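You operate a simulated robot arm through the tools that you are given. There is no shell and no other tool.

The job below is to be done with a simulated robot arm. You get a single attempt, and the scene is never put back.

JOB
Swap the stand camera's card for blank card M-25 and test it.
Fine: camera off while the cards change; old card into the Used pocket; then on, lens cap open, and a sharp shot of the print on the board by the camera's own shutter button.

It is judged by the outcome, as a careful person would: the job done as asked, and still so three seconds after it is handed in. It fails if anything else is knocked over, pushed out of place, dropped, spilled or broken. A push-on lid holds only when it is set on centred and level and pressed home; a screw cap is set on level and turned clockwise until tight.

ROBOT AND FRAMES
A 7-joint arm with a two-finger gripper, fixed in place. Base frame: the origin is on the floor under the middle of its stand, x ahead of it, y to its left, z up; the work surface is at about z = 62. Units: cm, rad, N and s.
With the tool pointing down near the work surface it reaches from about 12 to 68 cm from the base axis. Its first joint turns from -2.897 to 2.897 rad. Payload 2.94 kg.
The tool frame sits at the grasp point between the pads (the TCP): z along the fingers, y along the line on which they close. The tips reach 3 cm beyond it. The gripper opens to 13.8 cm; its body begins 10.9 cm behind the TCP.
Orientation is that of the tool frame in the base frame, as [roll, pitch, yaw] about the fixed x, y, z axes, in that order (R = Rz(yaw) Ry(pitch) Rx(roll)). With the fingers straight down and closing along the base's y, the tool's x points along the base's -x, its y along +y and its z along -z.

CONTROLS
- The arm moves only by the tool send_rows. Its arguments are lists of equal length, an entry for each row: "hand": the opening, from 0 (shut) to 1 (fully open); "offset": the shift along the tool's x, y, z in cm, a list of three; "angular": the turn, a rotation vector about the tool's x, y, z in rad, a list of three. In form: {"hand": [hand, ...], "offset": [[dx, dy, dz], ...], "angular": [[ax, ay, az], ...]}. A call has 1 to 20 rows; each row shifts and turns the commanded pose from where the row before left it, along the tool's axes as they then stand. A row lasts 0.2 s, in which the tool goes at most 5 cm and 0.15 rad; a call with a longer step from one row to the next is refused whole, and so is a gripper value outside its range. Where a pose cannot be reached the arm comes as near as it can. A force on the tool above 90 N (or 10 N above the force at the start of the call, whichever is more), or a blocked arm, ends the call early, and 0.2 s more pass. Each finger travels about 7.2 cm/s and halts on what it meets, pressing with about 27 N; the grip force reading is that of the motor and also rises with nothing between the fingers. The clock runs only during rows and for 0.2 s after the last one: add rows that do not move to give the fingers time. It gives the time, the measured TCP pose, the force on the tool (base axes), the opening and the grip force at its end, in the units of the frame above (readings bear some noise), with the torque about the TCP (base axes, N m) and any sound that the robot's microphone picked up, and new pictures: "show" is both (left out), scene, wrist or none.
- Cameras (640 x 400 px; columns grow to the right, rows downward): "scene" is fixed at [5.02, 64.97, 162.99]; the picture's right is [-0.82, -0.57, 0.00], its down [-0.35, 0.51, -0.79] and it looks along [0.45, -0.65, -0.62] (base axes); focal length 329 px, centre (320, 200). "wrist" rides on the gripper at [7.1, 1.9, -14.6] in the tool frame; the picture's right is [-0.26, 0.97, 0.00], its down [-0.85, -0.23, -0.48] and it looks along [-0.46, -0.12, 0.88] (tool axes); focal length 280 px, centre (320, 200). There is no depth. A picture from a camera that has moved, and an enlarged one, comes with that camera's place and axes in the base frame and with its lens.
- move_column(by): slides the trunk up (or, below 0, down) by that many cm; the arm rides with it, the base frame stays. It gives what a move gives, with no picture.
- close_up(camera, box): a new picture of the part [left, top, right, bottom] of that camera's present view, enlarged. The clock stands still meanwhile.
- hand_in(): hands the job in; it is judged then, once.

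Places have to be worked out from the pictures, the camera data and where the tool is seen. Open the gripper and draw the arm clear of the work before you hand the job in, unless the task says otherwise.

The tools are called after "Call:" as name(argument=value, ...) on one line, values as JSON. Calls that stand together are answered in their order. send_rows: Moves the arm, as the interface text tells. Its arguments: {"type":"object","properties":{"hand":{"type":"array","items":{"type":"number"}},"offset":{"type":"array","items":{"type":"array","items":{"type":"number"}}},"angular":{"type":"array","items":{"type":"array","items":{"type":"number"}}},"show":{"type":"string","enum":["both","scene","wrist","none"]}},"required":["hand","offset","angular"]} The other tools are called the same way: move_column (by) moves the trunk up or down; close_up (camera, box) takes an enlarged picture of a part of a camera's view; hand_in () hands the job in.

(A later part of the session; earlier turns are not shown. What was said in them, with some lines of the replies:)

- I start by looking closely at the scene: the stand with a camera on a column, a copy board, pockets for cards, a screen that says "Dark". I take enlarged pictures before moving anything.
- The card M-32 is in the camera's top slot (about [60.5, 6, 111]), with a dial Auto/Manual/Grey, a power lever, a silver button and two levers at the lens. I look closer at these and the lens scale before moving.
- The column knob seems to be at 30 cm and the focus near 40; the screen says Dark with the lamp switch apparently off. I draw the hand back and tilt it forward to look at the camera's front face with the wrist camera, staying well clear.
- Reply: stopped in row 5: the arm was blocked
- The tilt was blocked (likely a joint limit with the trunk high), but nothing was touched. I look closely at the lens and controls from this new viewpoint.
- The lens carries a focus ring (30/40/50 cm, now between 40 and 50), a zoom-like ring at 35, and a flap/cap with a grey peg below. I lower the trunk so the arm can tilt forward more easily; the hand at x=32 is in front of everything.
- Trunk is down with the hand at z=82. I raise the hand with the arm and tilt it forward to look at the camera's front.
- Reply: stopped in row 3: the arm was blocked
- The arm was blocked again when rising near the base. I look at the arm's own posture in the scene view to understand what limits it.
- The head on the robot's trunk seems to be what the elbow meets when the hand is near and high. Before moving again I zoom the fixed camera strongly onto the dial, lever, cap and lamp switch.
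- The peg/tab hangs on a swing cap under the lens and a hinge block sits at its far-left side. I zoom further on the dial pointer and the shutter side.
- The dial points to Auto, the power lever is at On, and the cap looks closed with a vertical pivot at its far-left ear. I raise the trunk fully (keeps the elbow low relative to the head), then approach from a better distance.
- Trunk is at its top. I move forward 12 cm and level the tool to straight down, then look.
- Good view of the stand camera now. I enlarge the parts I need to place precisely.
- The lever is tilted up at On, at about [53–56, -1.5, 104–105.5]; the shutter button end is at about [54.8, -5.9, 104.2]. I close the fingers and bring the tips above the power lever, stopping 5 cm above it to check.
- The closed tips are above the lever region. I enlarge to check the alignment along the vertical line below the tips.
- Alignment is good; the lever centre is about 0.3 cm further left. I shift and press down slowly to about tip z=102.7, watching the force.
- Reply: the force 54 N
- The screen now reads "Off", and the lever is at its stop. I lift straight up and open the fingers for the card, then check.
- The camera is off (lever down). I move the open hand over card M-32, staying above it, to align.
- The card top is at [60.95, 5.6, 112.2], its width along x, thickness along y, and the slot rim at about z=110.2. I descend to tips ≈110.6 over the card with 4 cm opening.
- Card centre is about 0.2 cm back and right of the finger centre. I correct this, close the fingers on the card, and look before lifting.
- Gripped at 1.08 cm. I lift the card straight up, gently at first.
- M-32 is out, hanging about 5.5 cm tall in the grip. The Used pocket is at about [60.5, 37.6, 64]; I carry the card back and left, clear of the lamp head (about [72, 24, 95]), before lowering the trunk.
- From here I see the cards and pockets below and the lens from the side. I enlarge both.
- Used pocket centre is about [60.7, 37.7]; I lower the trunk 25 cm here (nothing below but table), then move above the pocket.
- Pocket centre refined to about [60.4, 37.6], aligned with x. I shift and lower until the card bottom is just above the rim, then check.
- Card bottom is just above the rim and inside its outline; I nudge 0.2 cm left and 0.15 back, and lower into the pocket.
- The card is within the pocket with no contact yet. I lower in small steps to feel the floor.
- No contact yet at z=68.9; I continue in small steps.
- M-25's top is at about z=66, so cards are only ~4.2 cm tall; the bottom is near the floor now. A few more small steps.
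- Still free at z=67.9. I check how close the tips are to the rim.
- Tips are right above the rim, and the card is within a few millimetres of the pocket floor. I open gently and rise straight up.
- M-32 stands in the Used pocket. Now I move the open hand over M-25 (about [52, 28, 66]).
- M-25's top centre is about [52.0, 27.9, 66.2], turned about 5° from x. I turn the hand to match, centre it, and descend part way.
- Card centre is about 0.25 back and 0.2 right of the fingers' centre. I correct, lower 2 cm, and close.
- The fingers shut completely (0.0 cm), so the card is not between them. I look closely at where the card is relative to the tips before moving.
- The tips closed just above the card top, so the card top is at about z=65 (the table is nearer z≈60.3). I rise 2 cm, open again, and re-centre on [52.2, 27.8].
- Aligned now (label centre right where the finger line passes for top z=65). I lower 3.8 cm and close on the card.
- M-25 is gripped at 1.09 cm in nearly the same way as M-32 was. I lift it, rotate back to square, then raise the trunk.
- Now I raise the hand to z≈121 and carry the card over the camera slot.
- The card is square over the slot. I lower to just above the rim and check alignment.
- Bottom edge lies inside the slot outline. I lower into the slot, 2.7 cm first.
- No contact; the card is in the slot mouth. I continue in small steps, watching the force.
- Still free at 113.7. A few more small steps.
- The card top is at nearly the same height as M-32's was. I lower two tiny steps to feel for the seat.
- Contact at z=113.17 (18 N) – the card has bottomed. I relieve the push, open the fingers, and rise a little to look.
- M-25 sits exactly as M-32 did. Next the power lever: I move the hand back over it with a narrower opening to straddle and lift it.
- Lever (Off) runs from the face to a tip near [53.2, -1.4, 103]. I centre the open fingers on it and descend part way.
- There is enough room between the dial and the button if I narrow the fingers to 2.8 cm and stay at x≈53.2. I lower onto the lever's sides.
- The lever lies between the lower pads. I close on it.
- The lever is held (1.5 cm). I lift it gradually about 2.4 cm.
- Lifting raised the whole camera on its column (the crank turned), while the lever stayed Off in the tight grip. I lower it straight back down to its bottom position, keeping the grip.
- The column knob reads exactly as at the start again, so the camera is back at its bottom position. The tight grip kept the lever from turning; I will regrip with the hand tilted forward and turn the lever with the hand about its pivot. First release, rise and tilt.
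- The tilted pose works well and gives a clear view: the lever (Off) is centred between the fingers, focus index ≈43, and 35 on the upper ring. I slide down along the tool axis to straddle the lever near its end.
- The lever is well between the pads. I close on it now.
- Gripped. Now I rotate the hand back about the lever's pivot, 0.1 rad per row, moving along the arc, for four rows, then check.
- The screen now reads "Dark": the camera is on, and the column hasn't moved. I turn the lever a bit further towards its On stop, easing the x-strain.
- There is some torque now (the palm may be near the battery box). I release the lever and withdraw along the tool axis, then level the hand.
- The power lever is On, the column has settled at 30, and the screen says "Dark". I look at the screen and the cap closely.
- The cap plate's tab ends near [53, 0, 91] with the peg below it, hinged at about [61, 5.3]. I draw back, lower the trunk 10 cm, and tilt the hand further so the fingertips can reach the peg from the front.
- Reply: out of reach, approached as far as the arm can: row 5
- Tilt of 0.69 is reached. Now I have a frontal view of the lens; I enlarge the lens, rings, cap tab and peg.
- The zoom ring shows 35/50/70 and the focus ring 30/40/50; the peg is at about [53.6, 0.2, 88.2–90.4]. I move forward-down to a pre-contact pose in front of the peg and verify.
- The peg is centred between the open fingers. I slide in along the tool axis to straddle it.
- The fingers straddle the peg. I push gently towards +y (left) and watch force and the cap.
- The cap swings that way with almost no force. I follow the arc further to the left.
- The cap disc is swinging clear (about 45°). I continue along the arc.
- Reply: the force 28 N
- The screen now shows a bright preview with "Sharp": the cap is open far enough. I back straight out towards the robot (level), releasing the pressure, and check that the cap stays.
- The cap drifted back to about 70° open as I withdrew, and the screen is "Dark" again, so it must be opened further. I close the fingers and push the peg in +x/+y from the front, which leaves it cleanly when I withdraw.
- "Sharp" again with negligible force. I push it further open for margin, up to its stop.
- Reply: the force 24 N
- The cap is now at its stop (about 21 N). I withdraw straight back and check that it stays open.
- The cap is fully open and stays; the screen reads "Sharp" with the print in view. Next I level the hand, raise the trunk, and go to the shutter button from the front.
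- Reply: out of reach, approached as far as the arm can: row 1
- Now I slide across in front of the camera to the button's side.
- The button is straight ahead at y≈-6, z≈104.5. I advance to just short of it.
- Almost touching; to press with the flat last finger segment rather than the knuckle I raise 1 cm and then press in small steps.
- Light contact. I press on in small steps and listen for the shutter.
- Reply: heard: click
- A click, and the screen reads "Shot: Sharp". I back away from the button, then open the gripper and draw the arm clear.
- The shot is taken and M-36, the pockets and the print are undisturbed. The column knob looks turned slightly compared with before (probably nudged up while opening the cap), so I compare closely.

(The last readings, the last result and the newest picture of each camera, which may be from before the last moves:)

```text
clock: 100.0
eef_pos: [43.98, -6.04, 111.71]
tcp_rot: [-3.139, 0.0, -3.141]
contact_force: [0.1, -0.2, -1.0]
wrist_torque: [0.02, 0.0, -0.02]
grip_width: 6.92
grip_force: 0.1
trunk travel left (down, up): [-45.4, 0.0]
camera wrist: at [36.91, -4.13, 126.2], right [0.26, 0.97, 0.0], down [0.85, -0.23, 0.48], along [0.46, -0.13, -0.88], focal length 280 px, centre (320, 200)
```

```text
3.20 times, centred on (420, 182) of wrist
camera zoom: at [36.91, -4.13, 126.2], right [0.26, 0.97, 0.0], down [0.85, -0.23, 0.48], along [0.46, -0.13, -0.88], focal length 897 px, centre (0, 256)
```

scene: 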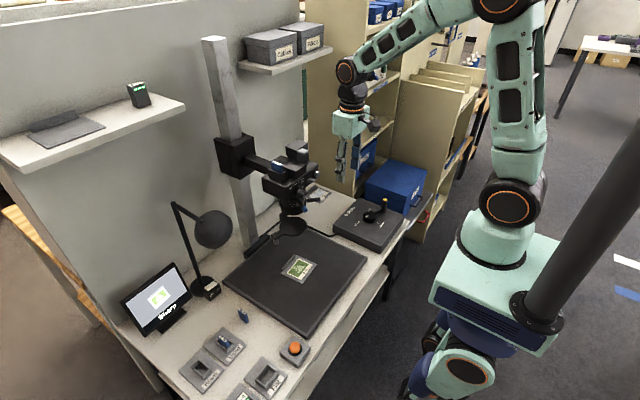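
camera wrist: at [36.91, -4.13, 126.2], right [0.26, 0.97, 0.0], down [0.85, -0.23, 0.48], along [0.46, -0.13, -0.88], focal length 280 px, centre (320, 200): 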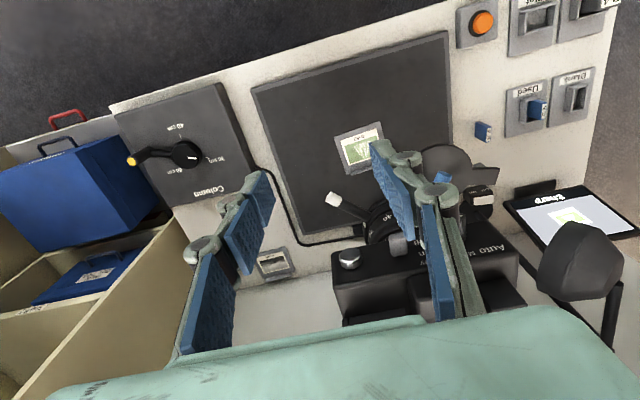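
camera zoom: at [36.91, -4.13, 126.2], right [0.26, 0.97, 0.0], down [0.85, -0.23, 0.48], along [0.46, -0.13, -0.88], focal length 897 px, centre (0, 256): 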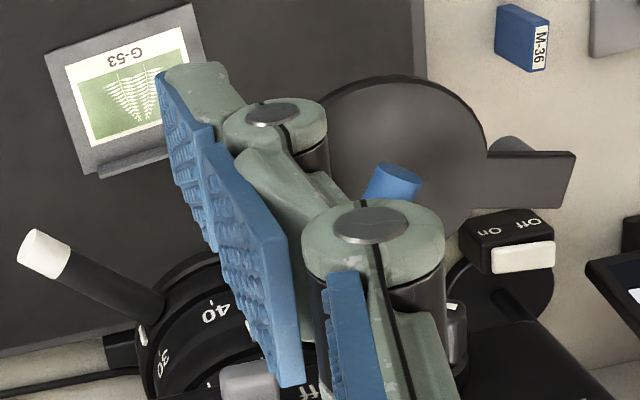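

The camera sits about 0.65 cm above its original 30 cm setting. I will restore it by pressing gently down on the camera's flat top hump with closed fingertips; first I go up and over.

Call:
send_rows(hand=[0, 0, 0, 0, 0, 0, 0, 0, 0, 0], offset=[[0, 0, -4], [0, 0, -4], [0, 0, 0], [0, 0, 0], [0, 0, 0], [-3.5, 1.3, 0], [-4.5, 1.6, 0], [-4.5, 1.7, 0], [-4.3, 1.6, 0], [0, 0, 0]], angular=[[0, 0, 0], [0, 0, 0], [0, 0, 0], [0, 0, 0], [0, 0, 0], [0, 0, 0], [0, 0, 0], [0, 0, 0], [0, 0, 0], [0, 0, 0]], show="wrist")

Call:
close_up(camera="wrist", box=[230, 80, 410, 200])

Call:
close_up(camera="scene", box=[240, 110, 340, 200])

```text
clock: 102.2
eef_pos: [60.68, 0.16, 119.36]
tcp_rot: [-3.141, 0.0, -3.14]
contact_force: [0.3, 0.6, -0.2]
wrist_torque: [0.01, -0.02, -0.02]
grip_width: 0.0
grip_force: 27.1
trunk travel left (down, up): [-45.4, 0.0]
camera wrist: at [53.62, 2.03, 133.93], right [0.26, 0.97, 0.0], down [0.85, -0.23, 0.48], along [0.46, -0.13, -0.88], focal length 280 px, centre (320, 200)
```

wrist: 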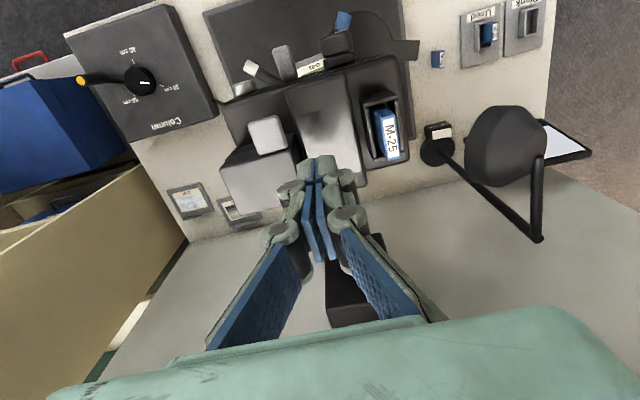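

```text
3.33 times, centred on (320, 140) of wrist
camera zoom: at [53.62, 2.03, 133.93], right [0.26, 0.97, 0.0], down [0.85, -0.23, 0.48], along [0.46, -0.13, -0.88], focal length 935 px, centre (320, 400)
```

zoom: 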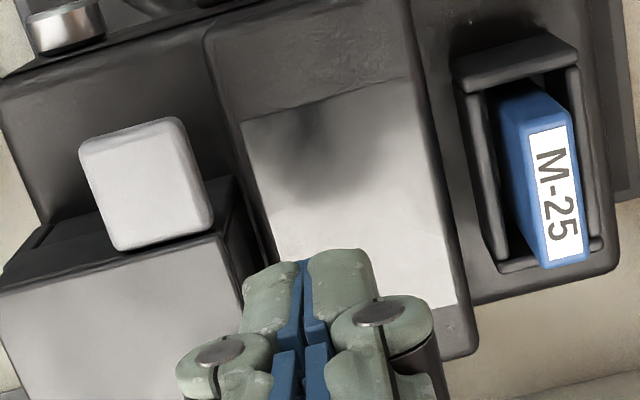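

```text
4.44 times, centred on (290, 155) of scene
camera zoom: at [5.02, 64.97, 162.99], right [-0.82, -0.57, 0.0], down [-0.35, 0.51, -0.79], along [0.45, -0.65, -0.62], focal length 1463 px, centre (453, 400)
```

zoom: 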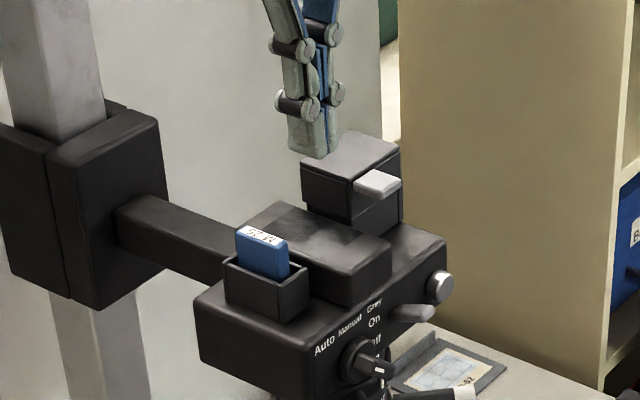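

The tips are over the hump's glossy panel; I shift forward to its plain front part (about [57.4, 0.5]) and descend to just above it.

Call:
send_rows(hand=[0, 0, 0, 0, 0], offset=[[3.3, 0.35, 0], [0, 0, 2.5], [0, 0, 2.3], [0, 0, 0.9], [0, 0, 0]], angular=[[0, 0, 0], [0, 0, 0], [0, 0, 0], [0, 0, 0], [0, 0, 0]], show="none")

Call:
close_up(camera="wrist", box=[230, 80, 410, 200])

Call:
close_up(camera="scene", box=[260, 130, 340, 190])

```text
clock: 103.4
eef_pos: [57.3, 0.56, 113.75]
tcp_rot: [-3.139, -0.001, -3.14]
contact_force: [0.2, 0.8, -0.4]
wrist_torque: [0.0, 0.04, -0.01]
grip_width: 0.01
grip_force: 27.0
trunk travel left (down, up): [-45.4, 0.0]
```

```text
3.33 times, centred on (320, 140) of wrist
camera zoom: at [50.27, 2.48, 128.32], right [0.26, 0.97, 0.0], down [0.85, -0.23, 0.48], along [0.46, -0.13, -0.88], focal length 935 px, centre (320, 400)
```

zoom: 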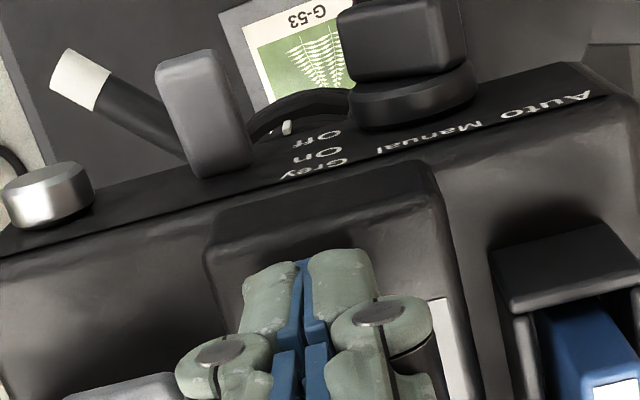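

```text
6.67 times, centred on (300, 160) of scene
camera zoom: at [5.02, 64.97, 162.99], right [-0.82, -0.57, 0.0], down [-0.35, 0.51, -0.79], along [0.45, -0.65, -0.62], focal length 2195 px, centre (453, 467)
```

zoom: 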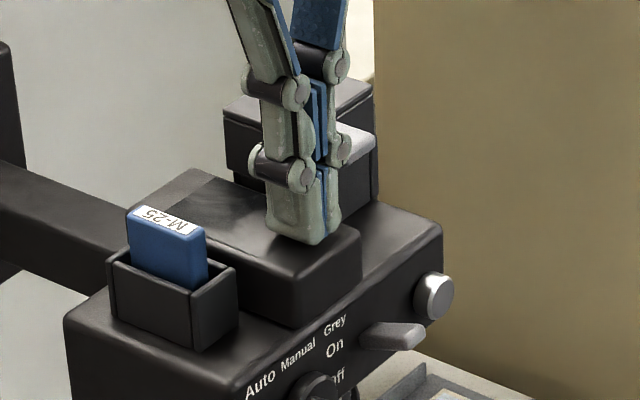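

The tips are just above the plain front part of the hump. I press down in small steps.

Call:
send_rows(hand=[0, 0, 0, 0, 0, 0], offset=[[0, 0, 0.25], [0, 0, 0.25], [0, 0, 0.2], [0, 0, 0.2], [0, 0, 0.15], [0, 0, 0]], angular=[[0, 0, 0], [0, 0, 0], [0, 0, 0], [0, 0, 0], [0, 0, 0], [0, 0, 0]], show="none")

Call:
close_up(camera="scene", box=[320, 190, 400, 240])

```text
clock: 104.8
eef_pos: [57.24, 0.54, 112.78]
tcp_rot: [3.141, -0.002, -3.141]
contact_force: [0.2, -0.2, 0.0]
wrist_torque: [-0.02, -0.02, 0.0]
grip_width: 0.02
grip_force: 28.4
trunk travel left (down, up): [-45.4, 0.0]
```

```text
8.00 times, centred on (360, 215) of scene
camera zoom: at [5.02, 64.97, 162.99], right [-0.82, -0.57, 0.0], down [-0.35, 0.51, -0.79], along [0.45, -0.65, -0.62], focal length 2634 px, centre (0, 80)
```

zoom: 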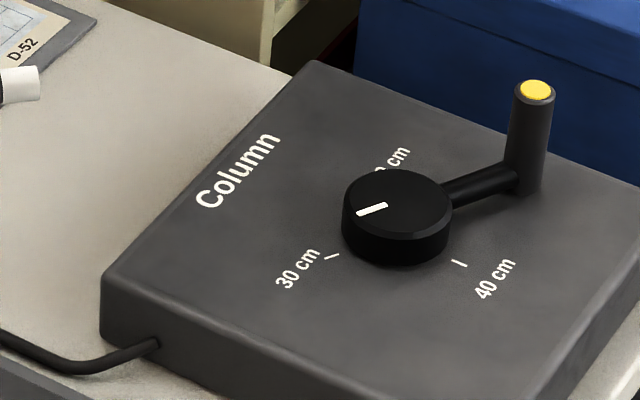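

The column has been settling back by itself (crank nearly at the 30 setting, no contact force). I rise, retreat and check again.

Call:
send_rows(hand=[0, 0, 0, 0, 0.3, 0.5, 0.6, 0.6], offset=[[0, 0, -3], [0, 0, -4], [4, -1, -1], [4.5, -1, 0], [4.5, -1, 0], [0, 0, 0], [0, 0, 0], [0, 0, 0]], angular=[[0, 0, 0], [0, 0, 0], [0, 0, 0], [0, 0, 0], [0, 0, 0], [0, 0, 0], [0, 0, 0], [0, 0, 0]], show="both")

Call:
close_up(camera="scene", box=[320, 190, 400, 240])

Call:
close_up(camera="scene", box=[250, 140, 350, 240])

Call:
close_up(camera="scene", box=[115, 260, 215, 322])

```text
clock: 106.6
eef_pos: [44.43, -2.47, 120.87]
tcp_rot: [-3.142, -0.003, 3.141]
contact_force: [-0.4, 0.6, -0.5]
wrist_torque: [0.0, 0.03, 0.02]
grip_width: 8.24
grip_force: 0.0
trunk travel left (down, up): [-45.4, 0.0]
camera wrist: at [37.4, -0.44, 135.34], right [0.26, 0.97, 0.0], down [0.85, -0.23, 0.48], along [0.46, -0.13, -0.88], focal length 280 px, centre (320, 200)
```

scene: 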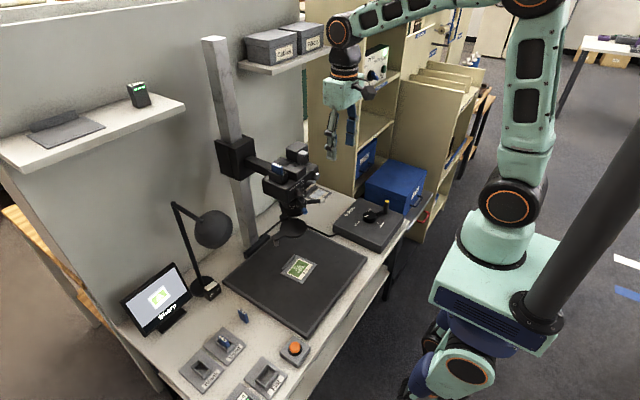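
wrist: 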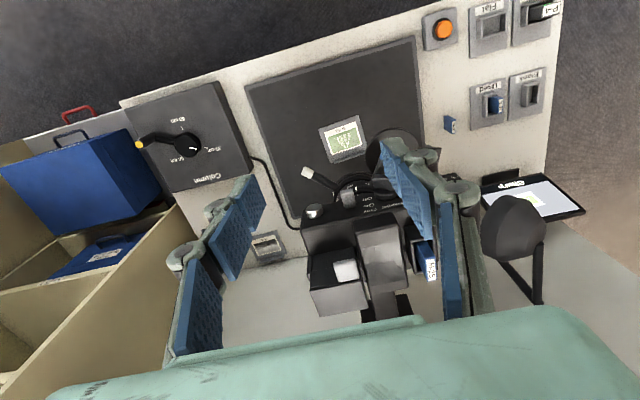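

```text
8.00 times, centred on (360, 215) of scene
camera zoom: at [5.02, 64.97, 162.99], right [-0.82, -0.57, 0.0], down [-0.35, 0.51, -0.79], along [0.45, -0.65, -0.62], focal length 2634 px, centre (0, 80)
```

zoom: 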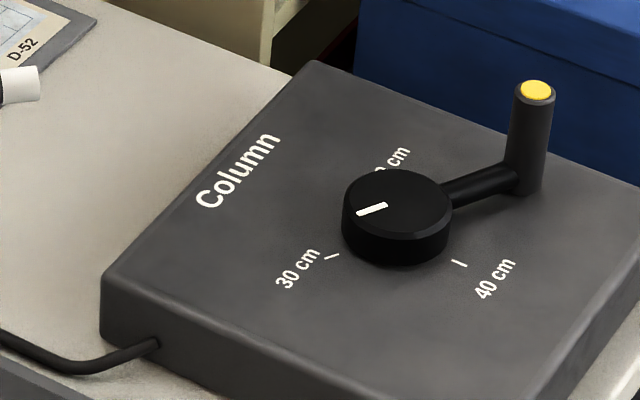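

```text
4.00 times, centred on (300, 190) of scene
camera zoom: at [5.02, 64.97, 162.99], right [-0.82, -0.57, 0.0], down [-0.35, 0.51, -0.79], along [0.45, -0.65, -0.62], focal length 1317 px, centre (400, 240)
```

zoom: 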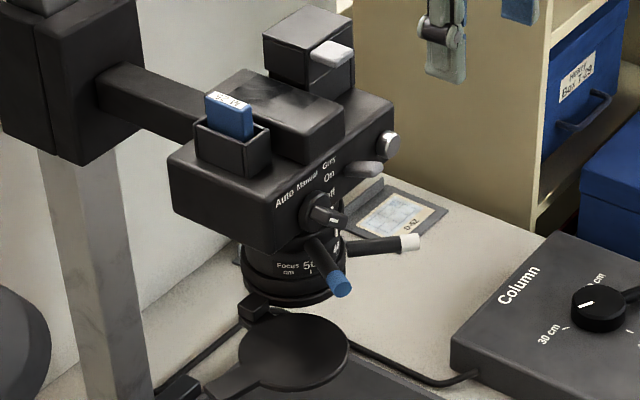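

```text
6.40 times, centred on (165, 291) of scene
camera zoom: at [5.02, 64.97, 162.99], right [-0.82, -0.57, 0.0], down [-0.35, 0.51, -0.79], along [0.45, -0.65, -0.62], focal length 2107 px, centre (1312, -382)
```

zoom: 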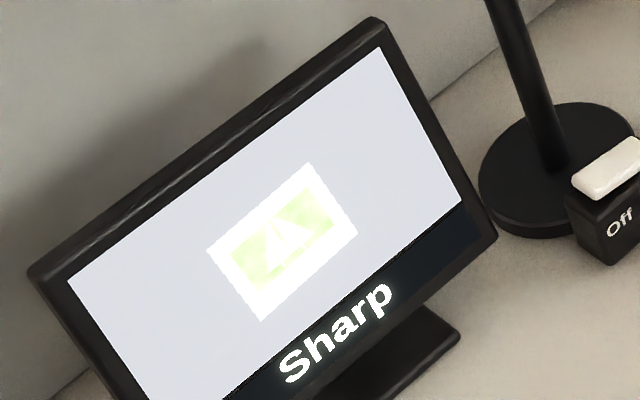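

The crank is essentially back at its starting mark, and the live view still says "Sharp". A last check of the cards and pockets against the first picture.

Call:
close_up(camera="scene", box=[170, 300, 330, 400])

Call:
close_up(camera="wrist", box=[290, 90, 450, 290])

```text
4.00 times, centred on (250, 350) of scene
camera zoom: at [5.02, 64.97, 162.99], right [-0.82, -0.57, 0.0], down [-0.35, 0.51, -0.79], along [0.45, -0.65, -0.62], focal length 1317 px, centre (600, -400)
```

zoom: 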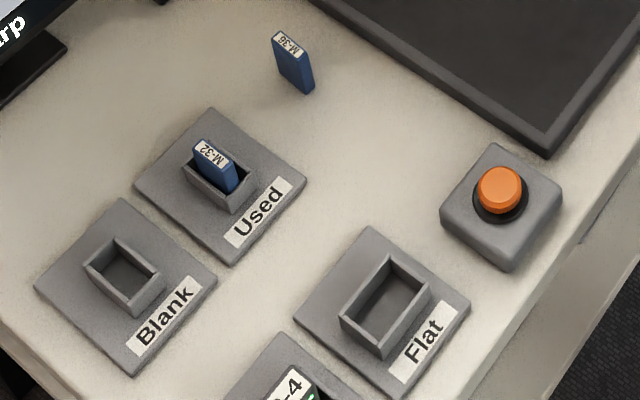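

```text
2.00 times, centred on (370, 190) of wrist
camera zoom: at [37.4, -0.44, 135.34], right [0.26, 0.97, 0.0], down [0.85, -0.23, 0.48], along [0.46, -0.13, -0.88], focal length 561 px, centre (220, 220)
```

zoom: 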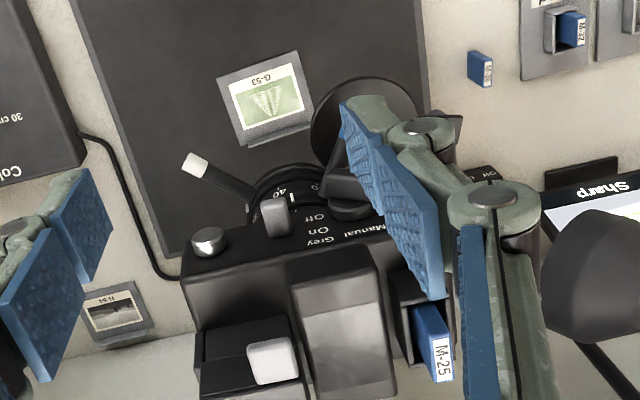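

Everything is in order:
- M-25 is in the camera and M-32 is in the Used pocket.
- The camera is on, the cap is open, and a "Shot: Sharp" was taken with the camera's own button.
- The other items are where they were, and the gripper is open and clear.

I hand the job in.

Call:
hand_in()

```text
The job is handed in.
```

The card swap is done and tested. M-25 is in the stand camera and the old card, M-32, is in the Used pocket. The camera was off while the cards changed.

After switching it on and opening the lens cap, I pressed the camera's own shutter button. It clicked and the screen read "Shot: Sharp".

- **Column height:** The camera slid up on its column twice, once while I was switching it on and once around the time I was opening the cap. The test shot was taken with the camera about 0.7 cm above the 30 cm mark. It is now back to within about a millimetre of where it started.
- **M-32:** It dropped roughly a centimetre into the Used pocket when I let go, and it is standing upright there.

The screen preview looked washed out, but it read "Sharp" throughout. I left the lamp, focus, zoom and Auto setting as they were.

The camera is still on with the cap open. The other cards, pockets and prints are where they were.
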